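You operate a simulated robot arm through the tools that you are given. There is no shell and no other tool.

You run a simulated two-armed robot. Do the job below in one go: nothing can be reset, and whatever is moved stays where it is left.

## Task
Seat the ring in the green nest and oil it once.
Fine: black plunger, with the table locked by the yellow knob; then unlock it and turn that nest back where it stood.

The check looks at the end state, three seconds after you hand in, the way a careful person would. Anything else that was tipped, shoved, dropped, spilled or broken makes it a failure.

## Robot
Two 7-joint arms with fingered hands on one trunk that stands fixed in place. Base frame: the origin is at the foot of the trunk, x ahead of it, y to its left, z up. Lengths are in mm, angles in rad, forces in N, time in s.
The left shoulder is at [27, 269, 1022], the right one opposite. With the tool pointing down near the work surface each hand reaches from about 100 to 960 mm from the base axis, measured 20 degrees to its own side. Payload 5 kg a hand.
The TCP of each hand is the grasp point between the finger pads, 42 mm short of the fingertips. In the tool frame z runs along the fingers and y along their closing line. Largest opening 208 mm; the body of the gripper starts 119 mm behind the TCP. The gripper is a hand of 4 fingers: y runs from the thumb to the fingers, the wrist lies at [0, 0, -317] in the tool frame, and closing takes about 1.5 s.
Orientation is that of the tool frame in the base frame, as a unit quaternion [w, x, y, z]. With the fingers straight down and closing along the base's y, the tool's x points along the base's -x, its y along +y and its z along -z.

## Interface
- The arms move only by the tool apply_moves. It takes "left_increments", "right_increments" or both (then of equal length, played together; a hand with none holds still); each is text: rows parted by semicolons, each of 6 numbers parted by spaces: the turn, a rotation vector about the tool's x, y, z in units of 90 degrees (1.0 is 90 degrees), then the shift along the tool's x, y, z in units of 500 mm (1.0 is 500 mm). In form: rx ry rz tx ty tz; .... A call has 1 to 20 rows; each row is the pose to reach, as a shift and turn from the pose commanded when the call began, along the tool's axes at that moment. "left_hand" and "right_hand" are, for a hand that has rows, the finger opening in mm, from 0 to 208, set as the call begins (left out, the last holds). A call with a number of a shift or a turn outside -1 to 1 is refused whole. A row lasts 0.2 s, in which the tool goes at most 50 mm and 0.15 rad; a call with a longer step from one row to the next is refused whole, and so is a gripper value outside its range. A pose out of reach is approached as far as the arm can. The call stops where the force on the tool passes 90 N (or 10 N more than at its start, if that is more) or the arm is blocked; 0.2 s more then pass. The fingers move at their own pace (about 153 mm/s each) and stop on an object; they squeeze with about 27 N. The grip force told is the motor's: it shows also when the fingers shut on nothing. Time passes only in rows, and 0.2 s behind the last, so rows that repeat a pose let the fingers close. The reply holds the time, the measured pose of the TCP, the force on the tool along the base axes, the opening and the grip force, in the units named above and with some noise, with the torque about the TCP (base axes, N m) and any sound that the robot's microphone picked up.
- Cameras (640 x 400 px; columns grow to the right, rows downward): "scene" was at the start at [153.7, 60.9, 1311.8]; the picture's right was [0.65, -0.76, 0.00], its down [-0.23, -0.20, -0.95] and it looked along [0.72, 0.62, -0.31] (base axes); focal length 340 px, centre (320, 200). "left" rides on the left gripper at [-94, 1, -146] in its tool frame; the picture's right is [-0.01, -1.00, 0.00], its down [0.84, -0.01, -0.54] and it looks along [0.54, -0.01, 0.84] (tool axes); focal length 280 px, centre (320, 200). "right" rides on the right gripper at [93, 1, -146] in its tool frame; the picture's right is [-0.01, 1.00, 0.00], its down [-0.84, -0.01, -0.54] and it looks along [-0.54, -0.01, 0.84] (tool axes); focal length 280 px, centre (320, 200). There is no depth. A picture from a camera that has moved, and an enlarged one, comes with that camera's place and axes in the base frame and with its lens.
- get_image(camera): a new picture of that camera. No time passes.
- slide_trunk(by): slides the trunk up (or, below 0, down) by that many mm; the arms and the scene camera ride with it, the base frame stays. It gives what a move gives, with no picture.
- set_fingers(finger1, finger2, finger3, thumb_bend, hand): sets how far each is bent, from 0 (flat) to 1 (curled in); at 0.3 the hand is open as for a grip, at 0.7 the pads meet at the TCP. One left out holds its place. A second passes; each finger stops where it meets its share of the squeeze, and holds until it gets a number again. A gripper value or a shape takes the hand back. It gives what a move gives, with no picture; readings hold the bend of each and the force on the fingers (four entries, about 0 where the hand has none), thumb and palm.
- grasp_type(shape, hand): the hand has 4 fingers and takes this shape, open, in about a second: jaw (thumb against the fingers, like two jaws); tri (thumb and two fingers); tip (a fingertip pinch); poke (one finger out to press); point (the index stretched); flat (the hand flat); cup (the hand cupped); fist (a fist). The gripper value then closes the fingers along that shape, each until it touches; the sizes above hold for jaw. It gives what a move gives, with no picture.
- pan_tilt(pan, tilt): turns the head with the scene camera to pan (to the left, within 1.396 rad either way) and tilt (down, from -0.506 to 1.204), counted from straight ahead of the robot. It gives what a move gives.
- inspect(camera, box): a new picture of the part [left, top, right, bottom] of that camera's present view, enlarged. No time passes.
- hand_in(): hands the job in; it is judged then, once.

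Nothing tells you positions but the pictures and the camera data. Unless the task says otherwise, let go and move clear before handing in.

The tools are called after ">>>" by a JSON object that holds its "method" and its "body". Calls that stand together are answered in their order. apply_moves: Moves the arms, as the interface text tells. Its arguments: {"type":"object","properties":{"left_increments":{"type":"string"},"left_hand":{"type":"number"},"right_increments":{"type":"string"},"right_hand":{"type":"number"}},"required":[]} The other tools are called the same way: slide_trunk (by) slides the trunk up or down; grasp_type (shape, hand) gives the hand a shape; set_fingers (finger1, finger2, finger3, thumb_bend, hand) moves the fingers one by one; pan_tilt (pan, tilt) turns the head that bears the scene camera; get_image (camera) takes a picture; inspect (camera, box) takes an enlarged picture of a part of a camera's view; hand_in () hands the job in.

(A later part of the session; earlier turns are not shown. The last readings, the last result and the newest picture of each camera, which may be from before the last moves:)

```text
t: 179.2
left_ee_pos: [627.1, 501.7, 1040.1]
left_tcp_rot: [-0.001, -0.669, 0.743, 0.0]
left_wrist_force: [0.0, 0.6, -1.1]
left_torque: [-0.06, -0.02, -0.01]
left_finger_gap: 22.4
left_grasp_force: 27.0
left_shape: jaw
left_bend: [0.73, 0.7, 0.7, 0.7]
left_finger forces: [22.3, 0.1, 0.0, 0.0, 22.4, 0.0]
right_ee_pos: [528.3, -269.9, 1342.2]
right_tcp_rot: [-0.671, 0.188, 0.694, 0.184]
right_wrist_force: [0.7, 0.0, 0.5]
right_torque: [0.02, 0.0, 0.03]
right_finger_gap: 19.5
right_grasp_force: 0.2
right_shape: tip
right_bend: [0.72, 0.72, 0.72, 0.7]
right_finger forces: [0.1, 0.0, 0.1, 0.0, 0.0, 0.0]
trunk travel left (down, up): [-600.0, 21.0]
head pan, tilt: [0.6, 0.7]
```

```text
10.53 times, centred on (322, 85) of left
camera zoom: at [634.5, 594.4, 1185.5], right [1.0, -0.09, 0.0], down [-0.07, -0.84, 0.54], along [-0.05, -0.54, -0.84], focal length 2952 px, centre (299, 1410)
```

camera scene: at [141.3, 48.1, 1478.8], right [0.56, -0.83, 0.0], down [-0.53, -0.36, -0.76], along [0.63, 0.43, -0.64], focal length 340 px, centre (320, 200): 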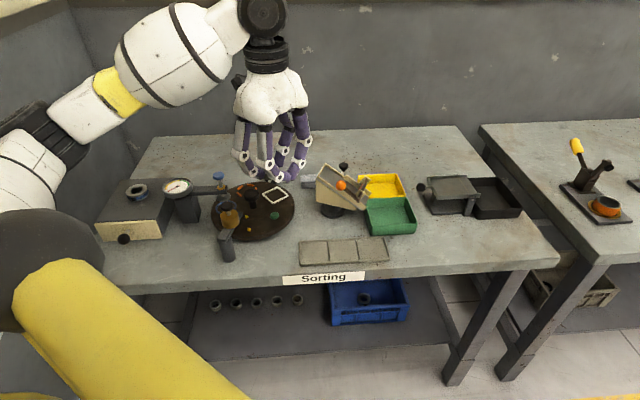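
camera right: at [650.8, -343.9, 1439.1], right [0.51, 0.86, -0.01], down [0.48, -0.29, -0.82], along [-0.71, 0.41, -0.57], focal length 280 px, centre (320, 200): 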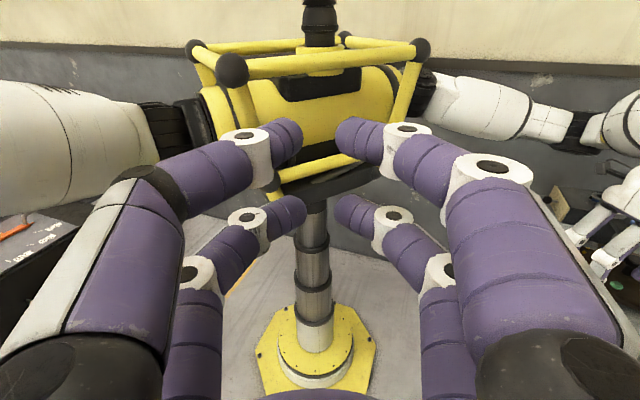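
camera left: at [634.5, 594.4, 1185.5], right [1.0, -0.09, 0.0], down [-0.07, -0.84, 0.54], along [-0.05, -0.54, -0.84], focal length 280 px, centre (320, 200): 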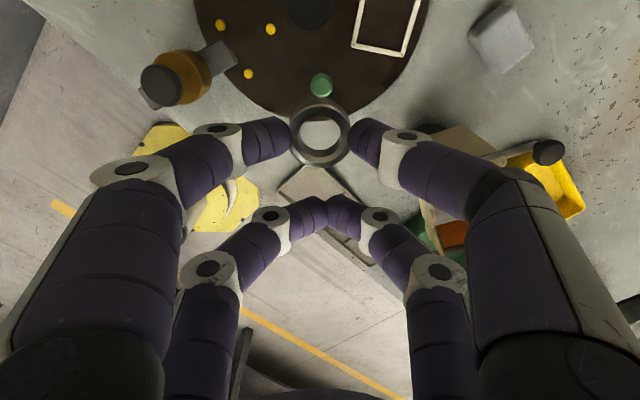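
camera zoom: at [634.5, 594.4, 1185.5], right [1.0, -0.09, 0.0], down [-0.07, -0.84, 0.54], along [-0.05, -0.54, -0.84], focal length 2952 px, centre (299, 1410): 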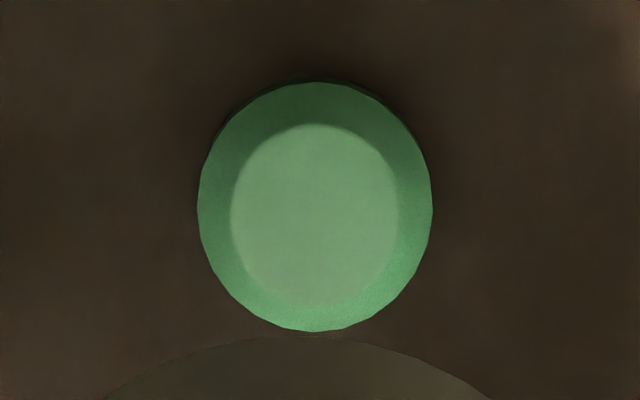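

The ring and the green stud are about 2 mm off in each direction; I correct and lower to just above the stud, then check.

>>> {"method": "apply_moves", "body": {"left_increments": "0 0 0 -0.004 -0.004 0.04; 0 0 0 -0.004 -0.004 0.09; 0 0 0 -0.004 -0.004 0.14; 0 0 0 -0.004 -0.004 0.18; 0 0 0 -0.004 -0.004 0.21; 0 0 0 -0.004 -0.004 0.226; 0 0 0 -0.004 -0.004 0.226"}}

>>> {"method": "inspect", "body": {"camera": "left", "box": [270, 90, 370, 190]}}

>>> {"method": "inspect", "body": {"camera": "scene", "box": [210, 160, 320, 260]}}

```text
t: 180.8
left_ee_pos: [626.8, 503.0, 927.4]
left_tcp_rot: [-0.001, -0.669, 0.743, 0.0]
left_wrist_force: [-0.1, 0.6, -0.6]
left_torque: [-0.04, 0.02, 0.01]
left_finger_gap: 22.4
left_grasp_force: 26.8
left_shape: jaw
left_bend: [0.73, 0.7, 0.7, 0.7]
left_finger forces: [22.2, 0.0, 0.0, 0.1, 22.2, 0.0]
right_ee_pos: [526.4, -271.1, 1341.5]
right_tcp_rot: [-0.67, 0.187, 0.694, 0.184]
right_wrist_force: [-0.5, -0.4, 0.7]
right_torque: [0.02, 0.0, -0.01]
right_finger_gap: 19.9
right_grasp_force: 0.0
right_shape: tip
right_bend: [0.72, 0.72, 0.72, 0.7]
right_finger forces: [0.1, 0.1, 0.0, 0.0, 0.1, 0.0]
trunk travel left (down, up): [-600.0, 21.0]
head pan, tilt: [0.6, 0.7]
```

```text
4.00 times, centred on (320, 140) of left
camera zoom: at [635.2, 595.6, 1073.1], right [1.0, -0.09, 0.0], down [-0.07, -0.84, 0.54], along [-0.05, -0.54, -0.84], focal length 1122 px, centre (320, 440)
```

zoom: 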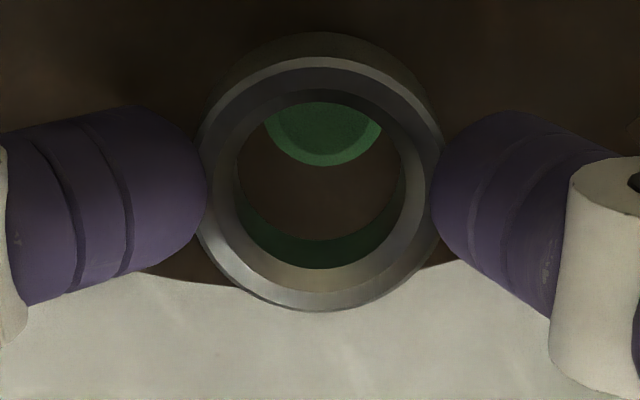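

```text
4.00 times, centred on (265, 210) of scene
camera zoom: at [141.2, 48.1, 1478.8], right [0.56, -0.83, 0.0], down [-0.53, -0.36, -0.76], along [0.63, 0.43, -0.64], focal length 1362 px, centre (540, 160)
```

zoom: 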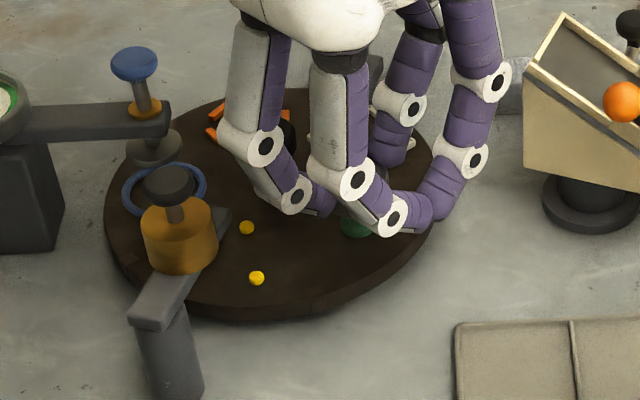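

>>> {"method": "apply_moves", "body": {"left_increments": "0 0 0 -0.002 -0.0016 0.01; 0 0 0 -0.002 -0.0016 0.022; 0 0 0 -0.002 -0.0016 0.034; 0 0 0 -0.002 -0.0016 0.034"}}

>>> {"method": "inspect", "body": {"camera": "left", "box": [270, 90, 370, 190]}}

>>> {"method": "inspect", "body": {"camera": "scene", "box": [255, 195, 305, 230]}}

```text
t: 181.8
left_ee_pos: [628.6, 503.6, 907.9]
left_tcp_rot: [-0.001, -0.669, 0.743, 0.0]
left_wrist_force: [-1.1, -0.5, -0.6]
left_torque: [-0.09, 0.03, 0.01]
left_finger_gap: 22.3
left_grasp_force: 27.2
left_shape: jaw
left_bend: [0.73, 0.7, 0.7, 0.7]
left_finger forces: [22.2, 0.0, 0.0, 0.0, 22.3, 0.0]
right_ee_pos: [527.9, -270.2, 1341.5]
right_tcp_rot: [-0.671, 0.188, 0.693, 0.185]
right_wrist_force: [1.1, 0.0, 0.0]
right_torque: [-0.02, 0.02, 0.01]
right_finger_gap: 19.7
right_grasp_force: 0.0
right_shape: tip
right_bend: [0.72, 0.72, 0.72, 0.7]
right_finger forces: [0.0, 0.0, 0.0, 0.1, 0.0, 0.0]
trunk travel left (down, up): [-600.0, 21.0]
head pan, tilt: [0.6, 0.7]
```

```text
4.00 times, centred on (320, 140) of left
camera zoom: at [635.8, 595.6, 1054.4], right [1.0, -0.09, 0.0], down [-0.07, -0.84, 0.54], along [-0.05, -0.54, -0.84], focal length 1122 px, centre (320, 440)
```

zoom: 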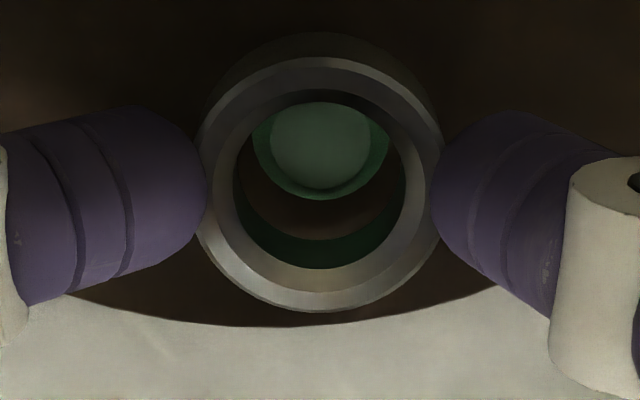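

```text
11.43 times, centred on (280, 212) of scene
camera zoom: at [141.2, 48.1, 1478.8], right [0.56, -0.83, 0.0], down [-0.53, -0.36, -0.76], along [0.63, 0.43, -0.64], focal length 3891 px, centre (777, 57)
```

zoom: 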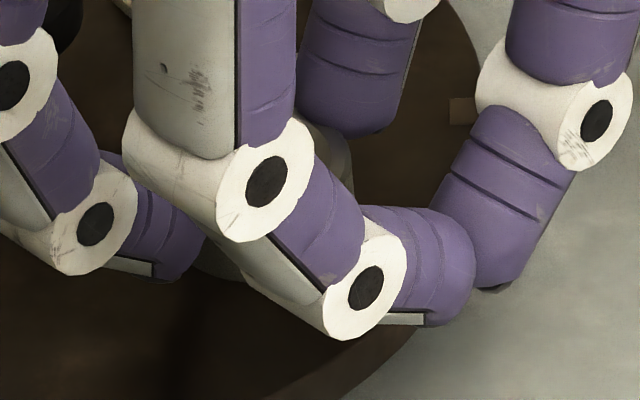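

The stud shows through the bore, off by about 1 mm. I correct that and lower in small steps, watching the force.

>>> {"method": "apply_moves", "body": {"left_increments": "0 0 0 -0.0024 -0.0012 0.004; 0 0 0 -0.0024 -0.0012 0.01; 0 0 0 -0.0024 -0.0012 0.01"}}

>>> {"method": "inspect", "body": {"camera": "left", "box": [270, 90, 370, 190]}}

```text
t: 182.6
left_ee_pos: [629.5, 504.2, 903.2]
left_tcp_rot: [-0.001, -0.669, 0.743, 0.0]
left_wrist_force: [0.0, -0.4, -1.7]
left_torque: [-0.02, 0.0, -0.03]
left_finger_gap: 22.3
left_grasp_force: 26.6
left_shape: jaw
left_bend: [0.73, 0.7, 0.7, 0.7]
left_finger forces: [22.2, 0.0, 0.2, 0.0, 22.2, 0.0]
right_ee_pos: [528.3, -270.3, 1342.3]
right_tcp_rot: [-0.671, 0.187, 0.694, 0.184]
right_wrist_force: [0.6, 0.4, -0.5]
right_torque: [0.01, 0.0, 0.01]
right_finger_gap: 19.8
right_grasp_force: 0.1
right_shape: tip
right_bend: [0.72, 0.72, 0.72, 0.7]
right_finger forces: [0.0, 0.0, 0.0, 0.0, 0.0, 0.0]
trunk travel left (down, up): [-600.0, 21.0]
head pan, tilt: [0.6, 0.7]
```

```text
4.00 times, centred on (320, 140) of left
camera zoom: at [636.9, 596.8, 1049.4], right [1.0, -0.09, 0.0], down [-0.07, -0.84, 0.54], along [-0.05, -0.54, -0.84], focal length 1122 px, centre (320, 440)
```

zoom: 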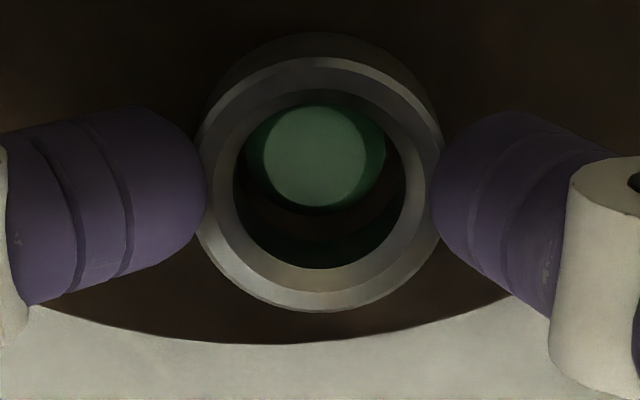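

>>> {"method": "apply_moves", "body": {"left_increments": "0 0 0 0 0.0008 0.004; 0 0 0 0 0.0008 0.008; 0 0 0 0 0.0008 0.008"}}

>>> {"method": "apply_moves", "body": {"left_increments": "0 0 0 0 0 0.003; 0 0 0 0 0 0.006; 0 0 0 0 0 0.006"}}

>>> {"method": "inspect", "body": {"camera": "left", "box": [270, 90, 370, 190]}}

```text
t: 183.4
left_ee_pos: [628.3, 505.0, 901.3]
left_tcp_rot: [-0.001, -0.669, 0.743, 0.0]
left_wrist_force: [1.0, 0.5, -0.7]
left_torque: [-0.04, 0.01, -0.01]
left_finger_gap: 22.2
left_grasp_force: 26.7
left_shape: jaw
left_bend: [0.73, 0.7, 0.7, 0.7]
left_finger forces: [22.2, 0.0, 0.0, 0.1, 22.2, 0.0]
right_ee_pos: [527.5, -270.0, 1341.4]
right_tcp_rot: [-0.67, 0.188, 0.694, 0.185]
right_wrist_force: [0.1, 0.6, 0.1]
right_torque: [0.02, -0.02, 0.02]
right_finger_gap: 19.9
right_grasp_force: 0.0
right_shape: tip
right_bend: [0.72, 0.72, 0.72, 0.7]
right_finger forces: [0.0, 0.0, 0.1, 0.1, 0.0, 0.1]
trunk travel left (down, up): [-600.0, 21.0]
head pan, tilt: [0.6, 0.7]
```

```text
t: 184.2
left_ee_pos: [629.5, 504.4, 897.7]
left_tcp_rot: [0.001, -0.67, 0.742, 0.0]
left_wrist_force: [0.5, 5.0, 20.5]
left_torque: [0.75, -0.05, -0.03]
left_finger_gap: 23.1
left_grasp_force: 27.2
left_shape: jaw
left_bend: [0.73, 0.7, 0.7, 0.7]
left_finger forces: [31.0, 0.1, 0.1, 0.0, 31.6, 0.0]
right_ee_pos: [527.5, -270.7, 1341.4]
right_tcp_rot: [-0.67, 0.187, 0.694, 0.184]
right_wrist_force: [-1.2, -0.2, -0.4]
right_torque: [-0.02, 0.05, 0.0]
right_finger_gap: 19.8
right_grasp_force: 0.1
right_shape: tip
right_bend: [0.72, 0.72, 0.72, 0.7]
right_finger forces: [0.0, 0.0, 0.1, 0.1, 0.1, 0.1]
trunk travel left (down, up): [-600.0, 21.0]
head pan, tilt: [0.6, 0.7]
```

```text
4.00 times, centred on (320, 140) of left
camera zoom: at [636.5, 596.9, 1044.5], right [1.0, -0.09, 0.0], down [-0.07, -0.84, 0.54], along [-0.05, -0.54, -0.84], focal length 1122 px, centre (320, 440)
```

zoom: 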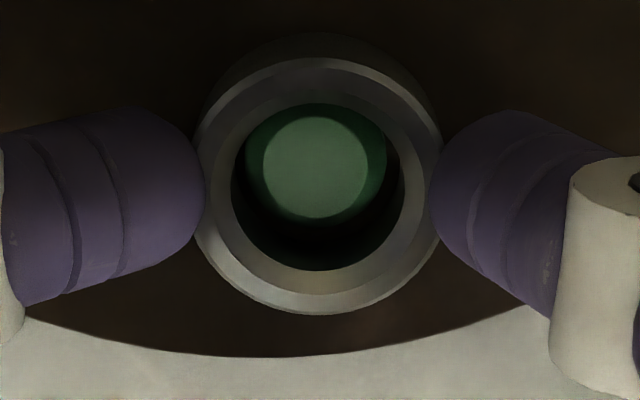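

Contact at the expected height with the stud centred in the bore: the ring is seated. I ease off a little and open the fingers.

>>> {"method": "apply_moves", "body": {"left_increments": "0 0 0 0 0 -0.002; 0 0 0 0 0 -0.002"}}

>>> {"method": "apply_moves", "body": {"left_increments": "0 0 0 0 0 0; 0 0 0 0 0 0; 0 0 0 0 0 0; 0 0 0 0 0 0", "left_hand": 60}}

>>> {"method": "inspect", "body": {"camera": "left", "box": [270, 90, 370, 190]}}

```text
t: 184.8
left_ee_pos: [629.6, 503.7, 898.7]
left_tcp_rot: [-0.002, -0.669, 0.743, 0.0]
left_wrist_force: [0.0, 5.8, 19.1]
left_torque: [0.72, -0.07, -0.06]
left_finger_gap: 22.8
left_grasp_force: 27.1
left_shape: jaw
left_bend: [0.73, 0.7, 0.7, 0.7]
left_finger forces: [31.4, 0.0, 0.1, 0.0, 31.4, 0.0]
right_ee_pos: [527.2, -271.1, 1343.4]
right_tcp_rot: [-0.671, 0.188, 0.693, 0.185]
right_wrist_force: [0.4, 0.7, 0.4]
right_torque: [-0.01, 0.01, -0.02]
right_finger_gap: 20.0
right_grasp_force: 0.0
right_shape: tip
right_bend: [0.72, 0.72, 0.72, 0.7]
right_finger forces: [0.0, 0.0, 0.1, 0.0, 0.1, 0.1]
trunk travel left (down, up): [-600.0, 21.0]
head pan, tilt: [0.6, 0.7]
```

```text
t: 185.8
left_ee_pos: [628.7, 503.6, 896.4]
left_tcp_rot: [-0.001, -0.669, 0.744, 0.0]
left_wrist_force: [-0.2, 0.2, -0.2]
left_torque: [-0.01, 0.0, -0.01]
left_finger_gap: 59.6
left_grasp_force: 0.1
left_shape: jaw
left_bend: [0.74, 0.73, 0.74, 0.7]
left_finger forces: [0.0, 0.0, 0.0, 0.0, 0.1, 0.1]
right_ee_pos: [526.9, -270.4, 1341.3]
right_tcp_rot: [-0.671, 0.188, 0.694, 0.184]
right_wrist_force: [1.0, -0.3, 0.2]
right_torque: [-0.02, 0.01, -0.03]
right_finger_gap: 20.0
right_grasp_force: 0.0
right_shape: tip
right_bend: [0.72, 0.72, 0.72, 0.7]
right_finger forces: [0.0, 0.1, 0.0, 0.1, 0.0, 0.0]
trunk travel left (down, up): [-600.0, 21.0]
head pan, tilt: [0.6, 0.7]
```

```text
4.00 times, centred on (320, 140) of left
camera zoom: at [637.3, 596.6, 1043.5], right [1.0, -0.09, 0.0], down [-0.07, -0.84, 0.54], along [-0.05, -0.54, -0.84], focal length 1122 px, centre (320, 440)
```

zoom: 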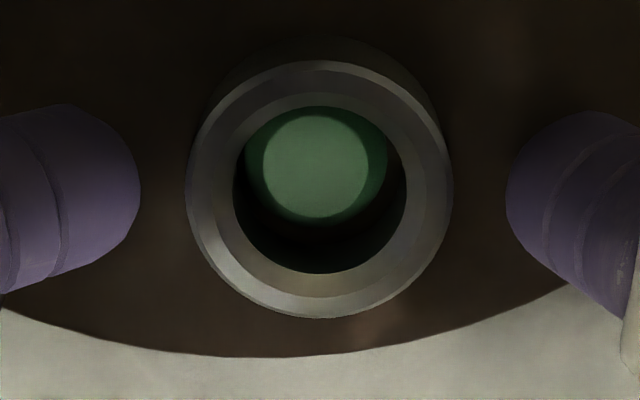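

>>> {"method": "apply_moves", "body": {"left_increments": "0 0 0 0 0 -0.03; 0 0 0 0 0 -0.07; 0 0 0 0 0 -0.12; 0 0 0 0 0 -0.17; 0 0 0 0 0 -0.22; 0 0 0 0 0 -0.28"}}

>>> {"method": "inspect", "body": {"camera": "scene", "box": [245, 190, 305, 240]}}

>>> {"method": "inspect", "body": {"camera": "left", "box": [270, 40, 370, 140]}}

>>> {"method": "get_image", "body": {"camera": "left"}}

```text
t: 187.2
left_ee_pos: [630.9, 503.8, 1039.4]
left_tcp_rot: [-0.001, -0.669, 0.743, 0.0]
left_wrist_force: [-1.1, -0.6, 0.4]
left_torque: [0.06, -0.02, -0.04]
left_finger_gap: 59.5
left_grasp_force: 0.0
left_shape: jaw
left_bend: [0.74, 0.73, 0.74, 0.7]
left_finger forces: [0.0, 0.0, 0.1, 0.0, 0.0, 0.0]
right_ee_pos: [526.1, -270.8, 1341.9]
right_tcp_rot: [-0.67, 0.188, 0.694, 0.184]
right_wrist_force: [-0.9, -0.1, 1.0]
right_torque: [0.0, 0.0, -0.11]
right_finger_gap: 20.0
right_grasp_force: 0.1
right_shape: tip
right_bend: [0.72, 0.72, 0.72, 0.7]
right_finger forces: [0.0, 0.1, 0.1, 0.0, 0.0, 0.0]
trunk travel left (down, up): [-600.0, 21.0]
head pan, tilt: [0.6, 0.7]
```

```text
8.00 times, centred on (275, 215) of scene
camera zoom: at [140.8, 47.6, 1478.9], right [0.56, -0.83, 0.0], down [-0.53, -0.36, -0.77], along [0.63, 0.43, -0.64], focal length 2724 px, centre (680, 80)
```

zoom: 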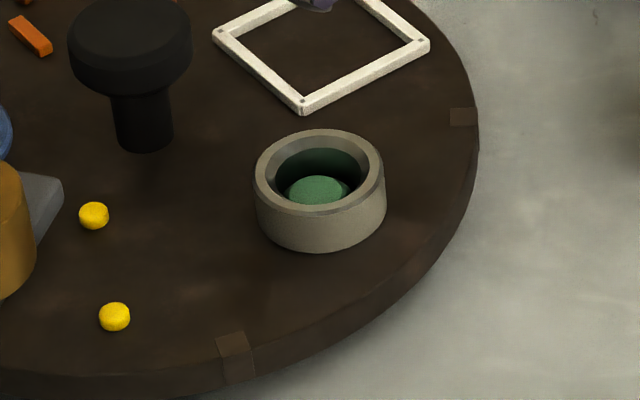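

```text
4.00 times, centred on (320, 90) of left
camera zoom: at [638.5, 596.5, 1184.5], right [1.0, -0.09, 0.0], down [-0.07, -0.84, 0.54], along [-0.05, -0.54, -0.84], focal length 1122 px, centre (320, 640)
```

zoom: 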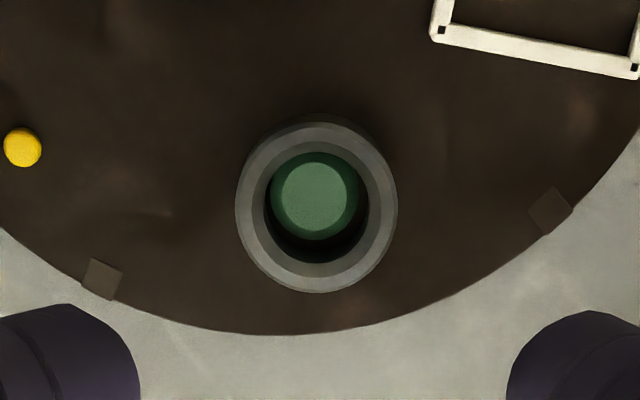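

```text
taken
camera left: at [638.5, 596.5, 1184.5], right [1.0, -0.09, 0.0], down [-0.07, -0.84, 0.54], along [-0.05, -0.54, -0.84], focal length 280 px, centre (320, 200)
```

left: 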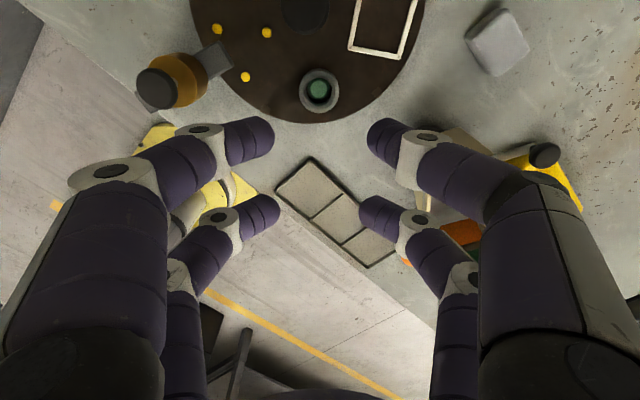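

The ring sits flat on the plate with the stud in its bore. Next is the centre handle: I turn the hand (finger pair over the knob, other pair toward the free side) and hover above it.

>>> {"method": "apply_moves", "body": {"left_increments": "0 0 -0.09 -0.018 -0.003 0; 0 0 -0.18 -0.037 -0.006 0; 0 0 -0.27 -0.055 -0.009 0; 0 0 -0.36 -0.073 -0.012 0; 0 0 -0.45 -0.092 -0.015 0; 0 0 -0.54 -0.11 -0.018 0; 0 0 -0.63 -0.128 -0.021 0; 0 0 -0.72 -0.147 -0.024 0; 0 0 -0.81 -0.165 -0.027 0; 0 0 -0.9 -0.184 -0.03 0; 0 0 -0.99 -0.202 -0.033 0; 0 0 -0.99 -0.202 -0.033 0"}}

>>> {"method": "get_image", "body": {"camera": "left"}}

>>> {"method": "get_image", "body": {"camera": "scene"}}

```text
t: 189.8
left_ee_pos: [656.8, 603.5, 1039.2]
left_tcp_rot: [0.0, 0.998, -0.059, -0.001]
left_wrist_force: [0.3, -0.2, 0.6]
left_torque: [0.03, 0.0, -0.02]
left_finger_gap: 59.4
left_grasp_force: 0.1
left_shape: jaw
left_bend: [0.74, 0.73, 0.74, 0.7]
left_finger forces: [0.0, 0.0, 0.0, 0.0, 0.0, 0.0]
right_ee_pos: [526.9, -271.1, 1341.0]
right_tcp_rot: [-0.67, 0.188, 0.694, 0.185]
right_wrist_force: [-0.5, -0.3, 0.4]
right_torque: [-0.02, 0.02, -0.02]
right_finger_gap: 20.1
right_grasp_force: 0.0
right_shape: tip
right_bend: [0.72, 0.72, 0.72, 0.7]
right_finger forces: [0.0, 0.0, 0.0, 0.0, 0.0, 0.0]
trunk travel left (down, up): [-600.0, 21.0]
head pan, tilt: [0.6, 0.7]
```

```text
taken
camera left: at [563.6, 613.7, 1183.7], right [0.1, 0.99, 0.0], down [0.84, -0.09, 0.54], along [0.53, -0.06, -0.84], focal length 280 px, centre (320, 200)
```

left: 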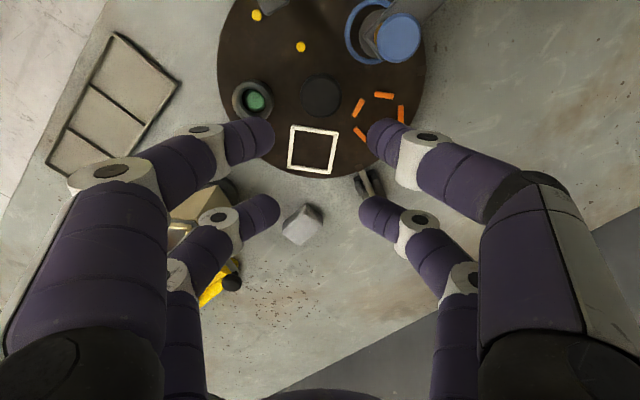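

```text
taken
camera scene: at [141.2, 48.0, 1478.8], right [0.56, -0.83, 0.0], down [-0.53, -0.36, -0.77], along [0.63, 0.43, -0.64], focal length 340 px, centre (320, 200)
```

scene: 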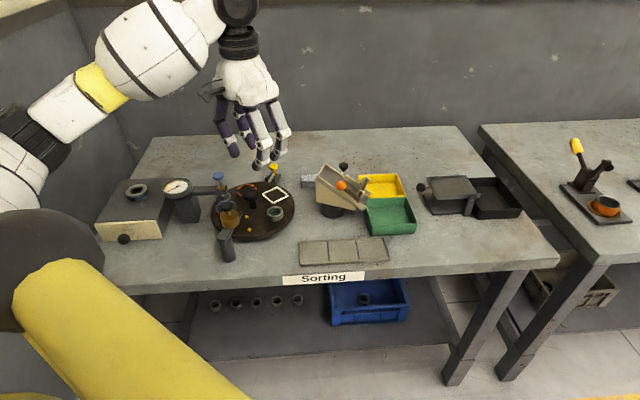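

>>> {"method": "inspect", "body": {"camera": "left", "box": [210, 0, 440, 200]}}

>>> {"method": "inspect", "body": {"camera": "left", "box": [290, 65, 350, 125]}}

```text
2.00 times, centred on (325, 100) of left
camera zoom: at [563.6, 613.7, 1183.7], right [0.1, 0.99, 0.0], down [0.84, -0.09, 0.54], along [0.53, -0.06, -0.84], focal length 561 px, centre (310, 400)
```

zoom: 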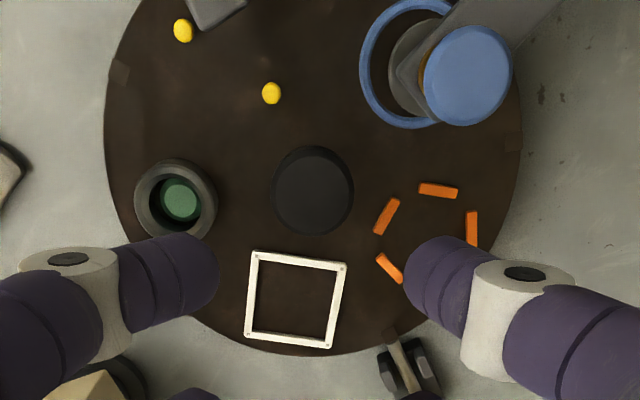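

```text
6.67 times, centred on (320, 95) of left
camera zoom: at [563.6, 613.7, 1183.7], right [0.1, 0.99, 0.0], down [0.84, -0.09, 0.54], along [0.53, -0.06, -0.84], focal length 1869 px, centre (320, 900)
```

zoom: 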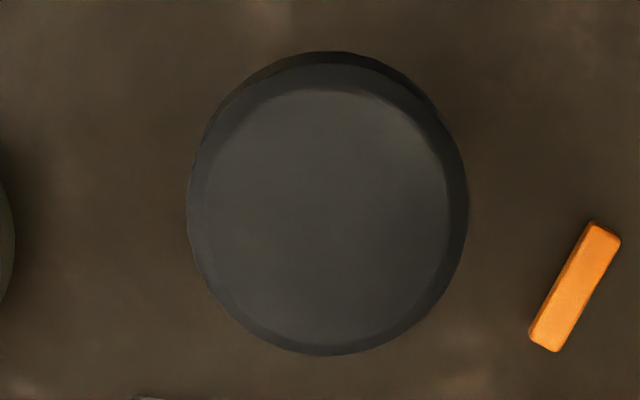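

>>> {"method": "apply_moves", "body": {"left_increments": "0 0 0 0.002 -0.004 0.05; 0 0 0 0.002 -0.004 0.1; 0 0 0 0.002 -0.004 0.15; 0 0 0 0.002 -0.004 0.19; 0 0 0 0.002 -0.004 0.22; 0 0 0 0.002 -0.004 0.237; 0 0 0 0.002 -0.004 0.237", "left_hand": 62}}

>>> {"method": "get_image", "body": {"camera": "left"}}

>>> {"method": "inspect", "body": {"camera": "scene", "box": [190, 140, 310, 250]}}

```text
t: 191.4
left_ee_pos: [656.6, 606.2, 919.0]
left_tcp_rot: [0.0, 0.998, -0.06, -0.001]
left_wrist_force: [-0.5, -0.5, -0.6]
left_torque: [-0.01, 0.0, 0.01]
left_finger_gap: 61.6
left_grasp_force: 0.1
left_shape: jaw
left_bend: [0.74, 0.73, 0.74, 0.7]
left_finger forces: [0.0, 0.0, 0.1, 0.0, 0.1, 0.1]
right_ee_pos: [527.0, -269.1, 1341.3]
right_tcp_rot: [-0.67, 0.187, 0.694, 0.183]
right_wrist_force: [-1.0, 0.1, 0.4]
right_torque: [0.0, 0.02, -0.01]
right_finger_gap: 20.0
right_grasp_force: 0.1
right_shape: tip
right_bend: [0.72, 0.72, 0.72, 0.7]
right_finger forces: [0.0, 0.0, 0.0, 0.0, 0.1, 0.1]
trunk travel left (down, up): [-600.0, 21.0]
head pan, tilt: [0.6, 0.7]
```

```text
taken
camera left: at [563.7, 615.9, 1065.7], right [0.11, 0.99, 0.0], down [0.84, -0.09, 0.54], along [0.53, -0.06, -0.84], focal length 280 px, centre (320, 200)
```

left: 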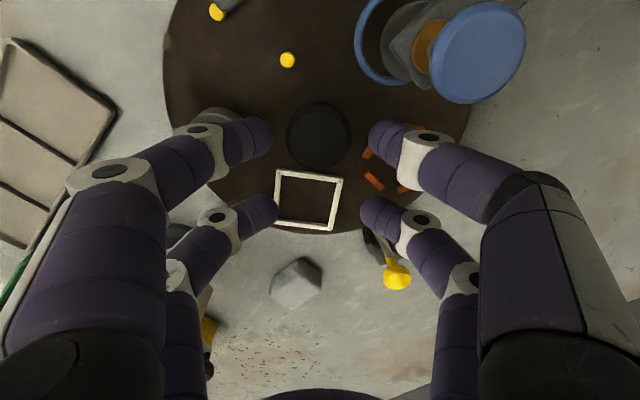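

```text
3.64 times, centred on (250, 195) of scene
camera zoom: at [141.2, 48.0, 1478.8], right [0.56, -0.83, 0.0], down [-0.53, -0.36, -0.77], along [0.63, 0.43, -0.64], focal length 1238 px, centre (574, 218)
```

zoom: 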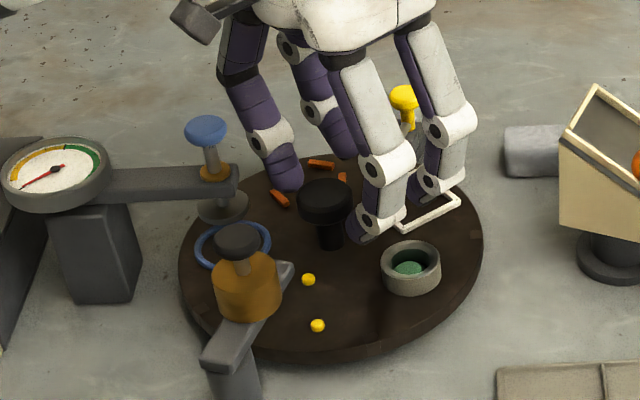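

The finger pair is around the knob. I close on it.

>>> {"method": "apply_moves", "body": {"left_increments": "0 0 0 0 0 0; 0 0 0 0 0 0; 0 0 0 0 0 0; 0 0 0 0 0 0; 0 0 0 0 0 0; 0 0 0 0 0 0", "left_hand": 25}}

>>> {"method": "inspect", "body": {"camera": "left", "box": [230, 60, 410, 250]}}

```text
t: 192.8
left_ee_pos: [657.5, 607.0, 920.2]
left_tcp_rot: [0.001, 0.998, -0.06, -0.001]
left_wrist_force: [-0.9, -1.1, -2.0]
left_torque: [-0.05, -0.03, 0.07]
left_finger_gap: 18.0
left_grasp_force: 26.9
left_shape: jaw
left_bend: [0.73, 0.7, 0.7, 0.7]
left_finger forces: [23.6, 0.0, 0.1, 0.1, 22.7, 0.0]
right_ee_pos: [527.9, -269.5, 1341.2]
right_tcp_rot: [-0.67, 0.188, 0.694, 0.184]
right_wrist_force: [-0.2, 0.0, -0.3]
right_torque: [0.01, 0.0, -0.01]
right_finger_gap: 20.0
right_grasp_force: 0.0
right_shape: tip
right_bend: [0.72, 0.72, 0.72, 0.7]
right_finger forces: [0.0, 0.0, 0.0, 0.0, 0.1, 0.0]
trunk travel left (down, up): [-600.0, 21.0]
head pan, tilt: [0.6, 0.7]
```

```text
2.11 times, centred on (320, 155) of left
camera zoom: at [563.8, 615.9, 1065.6], right [0.11, 0.99, 0.0], down [0.84, -0.09, 0.54], along [0.53, -0.06, -0.84], focal length 590 px, centre (320, 295)
```

zoom: 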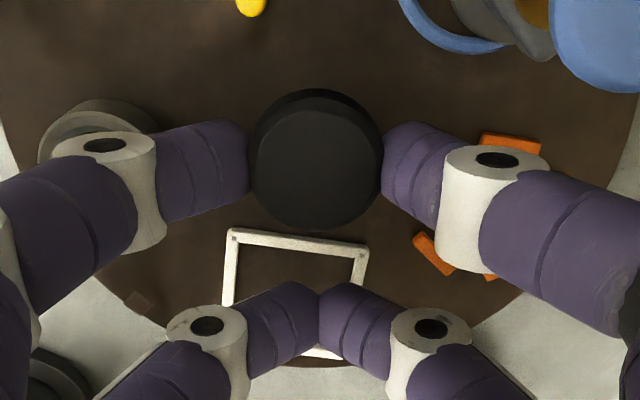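

Firm grip on the knob. I test a small clockwise turn about the knob's axis.

>>> {"method": "apply_moves", "body": {"left_increments": "0 0 0.0444 -0.0002 0.0043 0; 0 0 0.0889 -0.0006 0.0086 0; 0 0 0.1333 -0.0014 0.0129 0; 0 0 0.1333 -0.0014 0.0129 0"}}

>>> {"method": "inspect", "body": {"camera": "scene", "box": [190, 140, 310, 250]}}

```text
t: 193.8
left_ee_pos: [657.3, 599.4, 919.2]
left_tcp_rot: [0.001, 0.986, -0.164, 0.0]
left_wrist_force: [-4.7, 3.6, 0.7]
left_torque: [0.16, 0.15, -0.03]
left_finger_gap: 17.9
left_grasp_force: 27.2
left_shape: jaw
left_bend: [0.73, 0.7, 0.7, 0.7]
left_finger forces: [23.3, 0.0, 0.0, 0.0, 25.9, 0.1]
right_ee_pos: [526.6, -270.2, 1341.4]
right_tcp_rot: [-0.67, 0.188, 0.694, 0.184]
right_wrist_force: [-0.3, 0.5, 0.2]
right_torque: [-0.01, 0.02, -0.02]
right_finger_gap: 20.0
right_grasp_force: 0.0
right_shape: tip
right_bend: [0.72, 0.72, 0.72, 0.7]
right_finger forces: [0.0, 0.0, 0.0, 0.0, 0.0, 0.0]
trunk travel left (down, up): [-600.0, 21.0]
head pan, tilt: [0.6, 0.7]
```

```text
3.64 times, centred on (250, 195) of scene
camera zoom: at [140.9, 48.3, 1478.8], right [0.57, -0.82, 0.0], down [-0.53, -0.36, -0.77], along [0.63, 0.43, -0.64], focal length 1238 px, centre (574, 218)
```

zoom: 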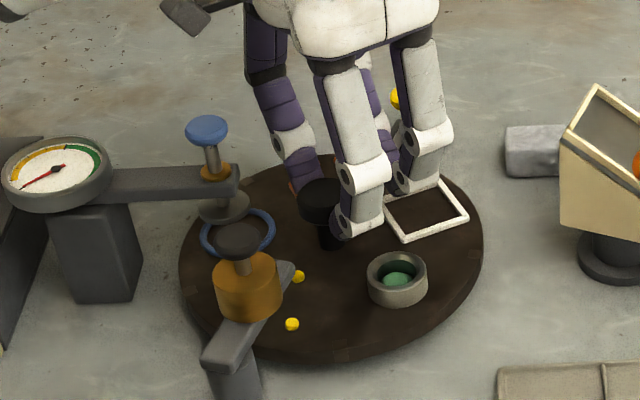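

The table follows. I turn the remaining 60° clockwise.

>>> {"method": "apply_moves", "body": {"left_increments": "0 0 0.0556 -0.0002 0.0054 0; 0 0 0.1111 -0.0009 0.0108 0; 0 0 0.1667 -0.0021 0.016 0; 0 0 0.2222 -0.0037 0.0212 0; 0 0 0.2778 -0.0058 0.0262 0; 0 0 0.3333 -0.0083 0.031 0; 0 0 0.3889 -0.0112 0.0356 0; 0 0 0.4444 -0.0145 0.0399 0; 0 0 0.5 -0.0182 0.0438 0; 0 0 0.5556 -0.0221 0.0475 0; 0 0 0.6111 -0.0264 0.0508 0; 0 0 0.6667 -0.031 0.0537 0; 0 0 0.6667 -0.031 0.0537 0"}}

>>> {"method": "inspect", "body": {"camera": "scene", "box": [190, 140, 310, 250]}}

>>> {"method": "get_image", "body": {"camera": "left"}}

```text
t: 196.6
left_ee_pos: [632.9, 579.0, 919.4]
left_tcp_rot: [0.001, 0.772, -0.636, 0.0]
left_wrist_force: [9.3, 3.2, 4.0]
left_torque: [0.23, -0.39, -0.23]
left_finger_gap: 18.6
left_grasp_force: 27.1
left_shape: jaw
left_bend: [0.73, 0.7, 0.7, 0.7]
left_finger forces: [21.6, 0.0, 0.1, 0.0, 31.7, 0.0]
right_ee_pos: [527.7, -271.5, 1341.7]
right_tcp_rot: [-0.67, 0.188, 0.694, 0.184]
right_wrist_force: [0.4, 0.3, 0.4]
right_torque: [-0.02, 0.02, -0.01]
right_finger_gap: 20.0
right_grasp_force: 0.1
right_shape: tip
right_bend: [0.72, 0.72, 0.72, 0.7]
right_finger forces: [0.0, 0.0, 0.0, 0.0, 0.0, 0.0]
trunk travel left (down, up): [-600.0, 21.0]
head pan, tilt: [0.6, 0.7]
```

```text
3.64 times, centred on (250, 195) of scene
camera zoom: at [141.5, 48.1, 1478.8], right [0.56, -0.83, 0.0], down [-0.53, -0.36, -0.76], along [0.63, 0.43, -0.64], focal length 1238 px, centre (574, 218)
```

zoom: 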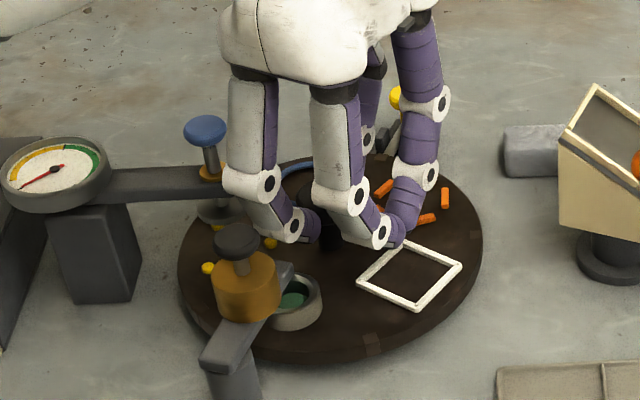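

```text
taken
camera left: at [613.3, 669.9, 1065.2], right [0.98, 0.21, 0.0], down [0.17, -0.82, 0.54], along [0.11, -0.53, -0.84], focal length 280 px, centre (320, 200)
```

left: 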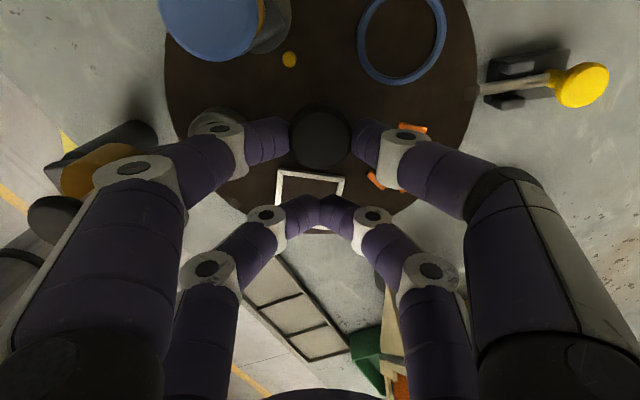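

>>> {"method": "inspect", "body": {"camera": "left", "box": [440, 40, 620, 130]}}

>>> {"method": "inspect", "body": {"camera": "left", "box": [456, 70, 520, 110]}}

```text
3.56 times, centred on (530, 85) of left
camera zoom: at [613.3, 669.9, 1065.2], right [0.98, 0.21, 0.0], down [0.17, -0.82, 0.54], along [0.11, -0.53, -0.84], focal length 997 px, centre (-427, 609)
```

zoom: 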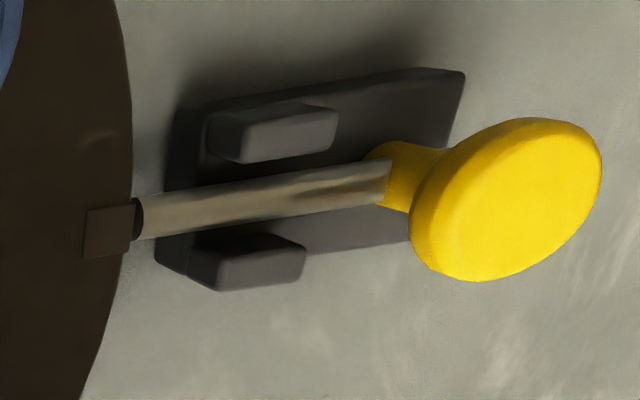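

```text
10.00 times, centred on (488, 90) of left
camera zoom: at [613.3, 669.9, 1065.2], right [0.98, 0.21, 0.0], down [0.17, -0.82, 0.54], along [0.11, -0.53, -0.84], focal length 2804 px, centre (-1360, 1300)
```

zoom: 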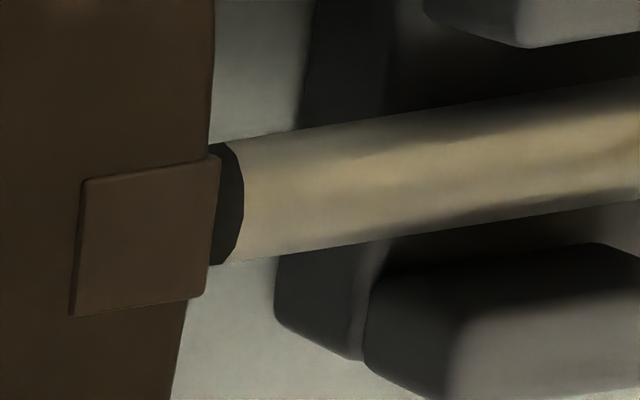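

The hand turned 72°, and the rim notch stands at the bolt. I release the knob, rise, and check the alignment from above.

>>> {"method": "apply_moves", "body": {"left_increments": "0 0 0 0 0 0; 0 0 0 0 0 0; 0 0 0 0 0 0", "left_hand": 62}}

>>> {"method": "apply_moves", "body": {"left_increments": "0 0 0 0 0 -0.05; 0 0 0 0 0 -0.1; 0 0 0 0 0 -0.16; 0 0 0 0 0 -0.22; 0 0 0 0 0 -0.28"}}

>>> {"method": "inspect", "body": {"camera": "scene", "box": [190, 140, 310, 250]}}

>>> {"method": "get_image", "body": {"camera": "left"}}

```text
t: 197.4
left_ee_pos: [632.4, 579.2, 919.5]
left_tcp_rot: [0.002, 0.772, -0.636, 0.0]
left_wrist_force: [0.1, 1.1, 0.1]
left_torque: [0.04, 0.0, 0.0]
left_finger_gap: 61.7
left_grasp_force: 0.0
left_shape: jaw
left_bend: [0.74, 0.73, 0.73, 0.7]
left_finger forces: [0.0, 0.1, 0.1, 0.0, 0.0, 0.0]
right_ee_pos: [527.1, -269.4, 1341.9]
right_tcp_rot: [-0.671, 0.187, 0.693, 0.184]
right_wrist_force: [0.6, -0.4, 0.8]
right_torque: [0.04, -0.03, -0.02]
right_finger_gap: 19.8
right_grasp_force: 0.1
right_shape: tip
right_bend: [0.72, 0.72, 0.72, 0.7]
right_finger forces: [0.0, 0.0, 0.0, 0.1, 0.0, 0.0]
trunk travel left (down, up): [-600.0, 21.0]
head pan, tilt: [0.6, 0.7]
```

```text
t: 198.6
left_ee_pos: [635.0, 576.7, 1061.3]
left_tcp_rot: [0.001, 0.772, -0.635, -0.001]
left_wrist_force: [0.5, -0.4, 0.4]
left_torque: [0.1, -0.04, 0.01]
left_finger_gap: 61.5
left_grasp_force: 0.0
left_shape: jaw
left_bend: [0.74, 0.73, 0.73, 0.7]
left_finger forces: [0.1, 0.1, 0.1, 0.0, 0.0, 0.0]
right_ee_pos: [527.8, -271.4, 1342.4]
right_tcp_rot: [-0.67, 0.188, 0.694, 0.185]
right_wrist_force: [-1.0, -0.8, 0.8]
right_torque: [0.03, -0.02, -0.13]
right_finger_gap: 20.0
right_grasp_force: 0.0
right_shape: tip
right_bend: [0.72, 0.72, 0.72, 0.7]
right_finger forces: [0.0, 0.0, 0.1, 0.1, 0.0, 0.1]
trunk travel left (down, up): [-600.0, 21.0]
head pan, tilt: [0.6, 0.7]
```

```text
3.64 times, centred on (250, 195) of scene
camera zoom: at [140.5, 47.4, 1479.0], right [0.56, -0.83, 0.0], down [-0.53, -0.36, -0.77], along [0.63, 0.43, -0.64], focal length 1238 px, centre (574, 218)
```

zoom: 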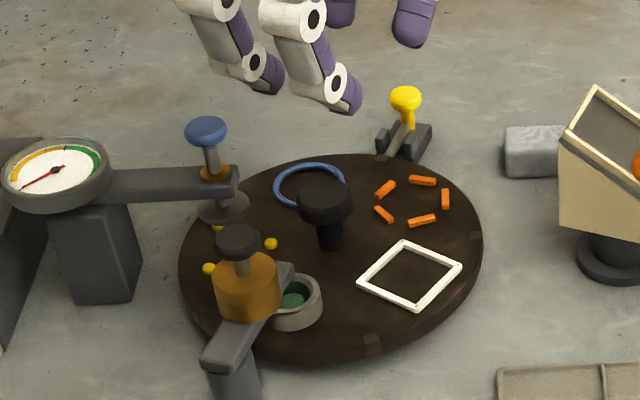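

```text
taken
camera left: at [614.4, 668.0, 1207.0], right [0.98, 0.21, 0.0], down [0.18, -0.82, 0.54], along [0.11, -0.53, -0.84], focal length 280 px, centre (320, 200)
```

left: 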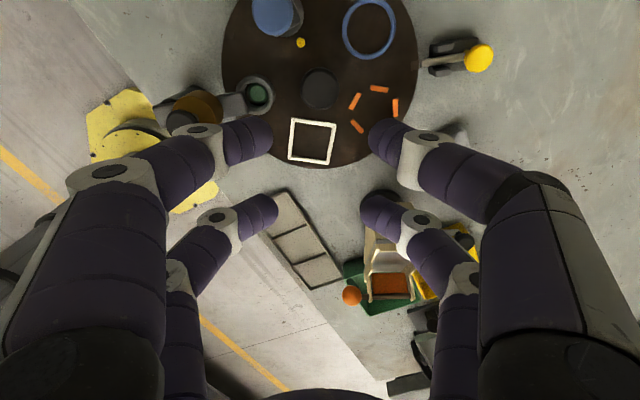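

>>> {"method": "inspect", "body": {"camera": "scene", "box": [255, 160, 285, 185]}}

>>> {"method": "inspect", "body": {"camera": "left", "box": [400, 40, 464, 80]}}

```text
16.00 times, centred on (270, 172) of scene
camera zoom: at [140.5, 47.4, 1479.0], right [0.56, -0.83, 0.0], down [-0.53, -0.36, -0.77], along [0.63, 0.43, -0.64], focal length 5447 px, centre (1120, 640)
```

zoom: 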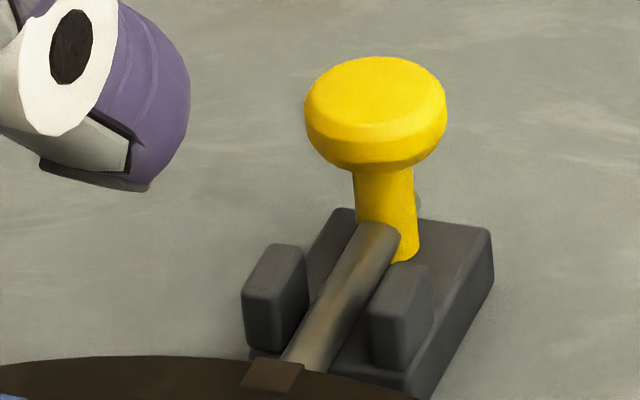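

```text
10.00 times, centred on (432, 60) of left
camera zoom: at [614.4, 668.0, 1207.0], right [0.98, 0.21, 0.0], down [0.18, -0.82, 0.54], along [0.11, -0.53, -0.84], focal length 2804 px, centre (-800, 1600)
```

zoom: 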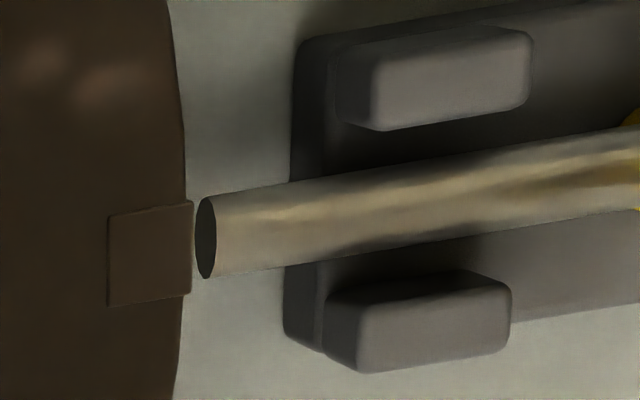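

The notch and bolt line up. The knob must slide inward. I will take the yellow knob between the other finger pair, closing along the bolt's direction, so I can push it both ways. I move there at height.

>>> {"method": "apply_moves", "body": {"left_increments": "0 0 -0.012 -0.022 -0.04 0.01; 0 0 -0.025 -0.044 -0.08 0.02; 0 0 -0.037 -0.066 -0.12 0.03; 0 0 -0.05 -0.088 -0.16 0.04; 0 0 -0.062 -0.11 -0.2 0.05; 0 0 -0.075 -0.132 -0.24 0.06; 0 0 -0.087 -0.154 -0.28 0.07; 0 0 -0.1 -0.176 -0.32 0.08; 0 0 -0.1 -0.176 -0.32 0.08", "left_hand": 60}}

>>> {"method": "get_image", "body": {"camera": "left"}}

>>> {"method": "get_image", "body": {"camera": "scene"}}

```text
t: 200.6
left_ee_pos: [775.8, 695.4, 1019.7]
left_tcp_rot: [0.001, 0.82, -0.573, 0.0]
left_wrist_force: [0.1, -0.6, 0.0]
left_torque: [0.02, -0.07, -0.04]
left_finger_gap: 60.4
left_grasp_force: 0.1
left_shape: jaw
left_bend: [0.74, 0.73, 0.73, 0.7]
left_finger forces: [0.0, 0.1, 0.0, 0.0, 0.0, 0.1]
right_ee_pos: [527.5, -269.9, 1343.4]
right_tcp_rot: [-0.67, 0.188, 0.694, 0.184]
right_wrist_force: [0.4, 0.1, 0.4]
right_torque: [0.01, -0.03, 0.0]
right_finger_gap: 19.6
right_grasp_force: 0.1
right_shape: tip
right_bend: [0.72, 0.72, 0.72, 0.7]
right_finger forces: [0.0, 0.0, 0.0, 0.1, 0.0, 0.0]
trunk travel left (down, up): [-600.0, 21.0]
head pan, tilt: [0.6, 0.7]
```

```text
taken
camera left: at [741.9, 782.4, 1165.1], right [0.93, 0.36, 0.0], down [0.3, -0.79, 0.54], along [0.19, -0.5, -0.84], focal length 280 px, centre (320, 200)
```

left: 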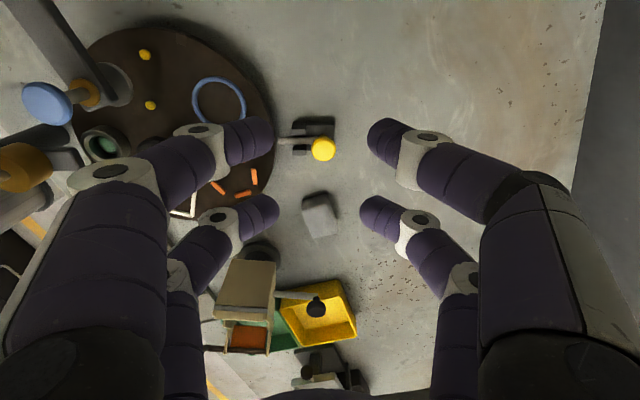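

```text
taken
camera scene: at [141.0, 48.1, 1478.9], right [0.56, -0.83, 0.0], down [-0.53, -0.36, -0.77], along [0.63, 0.43, -0.64], focal length 340 px, centre (320, 200)
```

scene: 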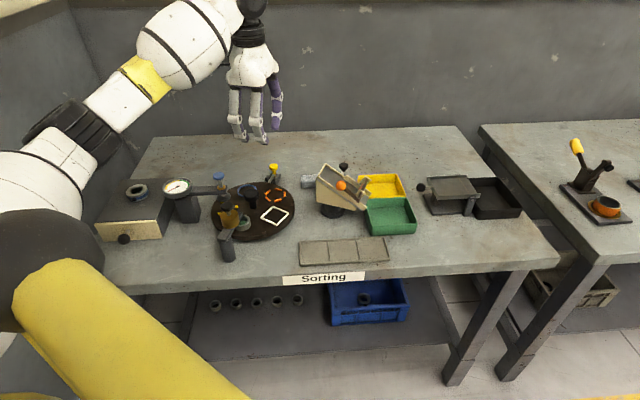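

>>> {"method": "inspect", "body": {"camera": "left", "box": [262, 105, 374, 175]}}

```text
5.71 times, centred on (318, 140) of left
camera zoom: at [741.9, 782.4, 1165.1], right [0.93, 0.36, 0.0], down [0.3, -0.79, 0.54], along [0.19, -0.5, -0.84], focal length 1602 px, centre (331, 543)
```

zoom: 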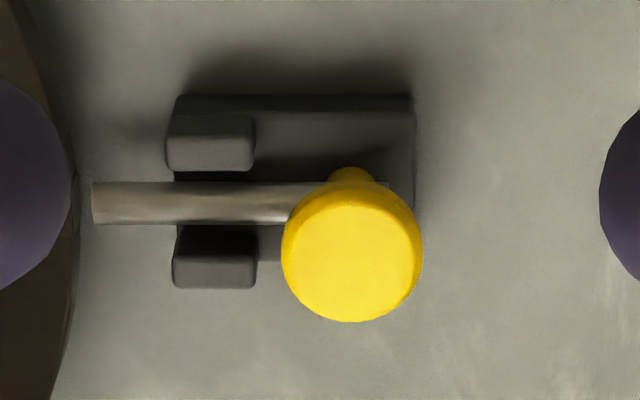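

>>> {"method": "apply_moves", "body": {"left_increments": "0 0 0 -0.007 -0.011 0.04; 0 0 0 -0.007 -0.011 0.09; 0 0 0 -0.007 -0.011 0.14; 0 0 0 -0.007 -0.011 0.18; 0 0 0 -0.007 -0.011 0.2; 0 0 0 -0.007 -0.011 0.2", "left_hand": 56}}

>>> {"method": "get_image", "body": {"camera": "left"}}

>>> {"method": "inspect", "body": {"camera": "scene", "box": [230, 120, 310, 200]}}

```text
t: 202.0
left_ee_pos: [776.4, 701.2, 919.7]
left_tcp_rot: [0.001, 0.819, -0.573, 0.0]
left_wrist_force: [-0.5, 0.0, -0.4]
left_torque: [0.05, 0.04, 0.04]
left_finger_gap: 56.1
left_grasp_force: 0.1
left_shape: jaw
left_bend: [0.73, 0.73, 0.73, 0.7]
left_finger forces: [0.0, 0.0, 0.1, 0.0, 0.0, 0.1]
right_ee_pos: [526.7, -269.7, 1342.0]
right_tcp_rot: [-0.671, 0.188, 0.693, 0.185]
right_wrist_force: [-0.1, 0.0, 0.3]
right_torque: [-0.04, 0.0, 0.01]
right_finger_gap: 19.8
right_grasp_force: 0.0
right_shape: tip
right_bend: [0.72, 0.72, 0.72, 0.7]
right_finger forces: [0.1, 0.0, 0.0, 0.0, 0.0, 0.0]
trunk travel left (down, up): [-600.0, 21.0]
head pan, tilt: [0.6, 0.7]
```

```text
taken
camera left: at [742.4, 788.4, 1065.9], right [0.93, 0.36, 0.0], down [0.3, -0.79, 0.54], along [0.19, -0.5, -0.84], focal length 280 px, centre (320, 200)
```

left: 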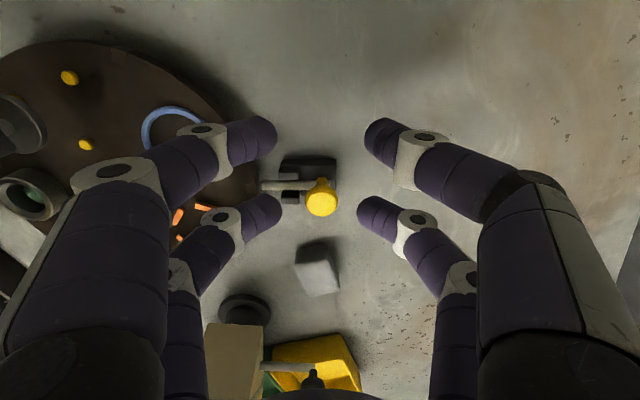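

```text
5.00 times, centred on (270, 160) of scene
camera zoom: at [141.1, 48.1, 1478.8], right [0.56, -0.83, 0.0], down [-0.53, -0.36, -0.77], along [0.63, 0.43, -0.64], focal length 1702 px, centre (570, 400)
```

zoom: 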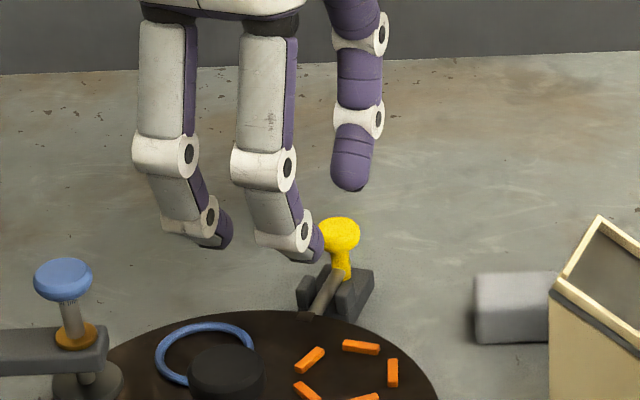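

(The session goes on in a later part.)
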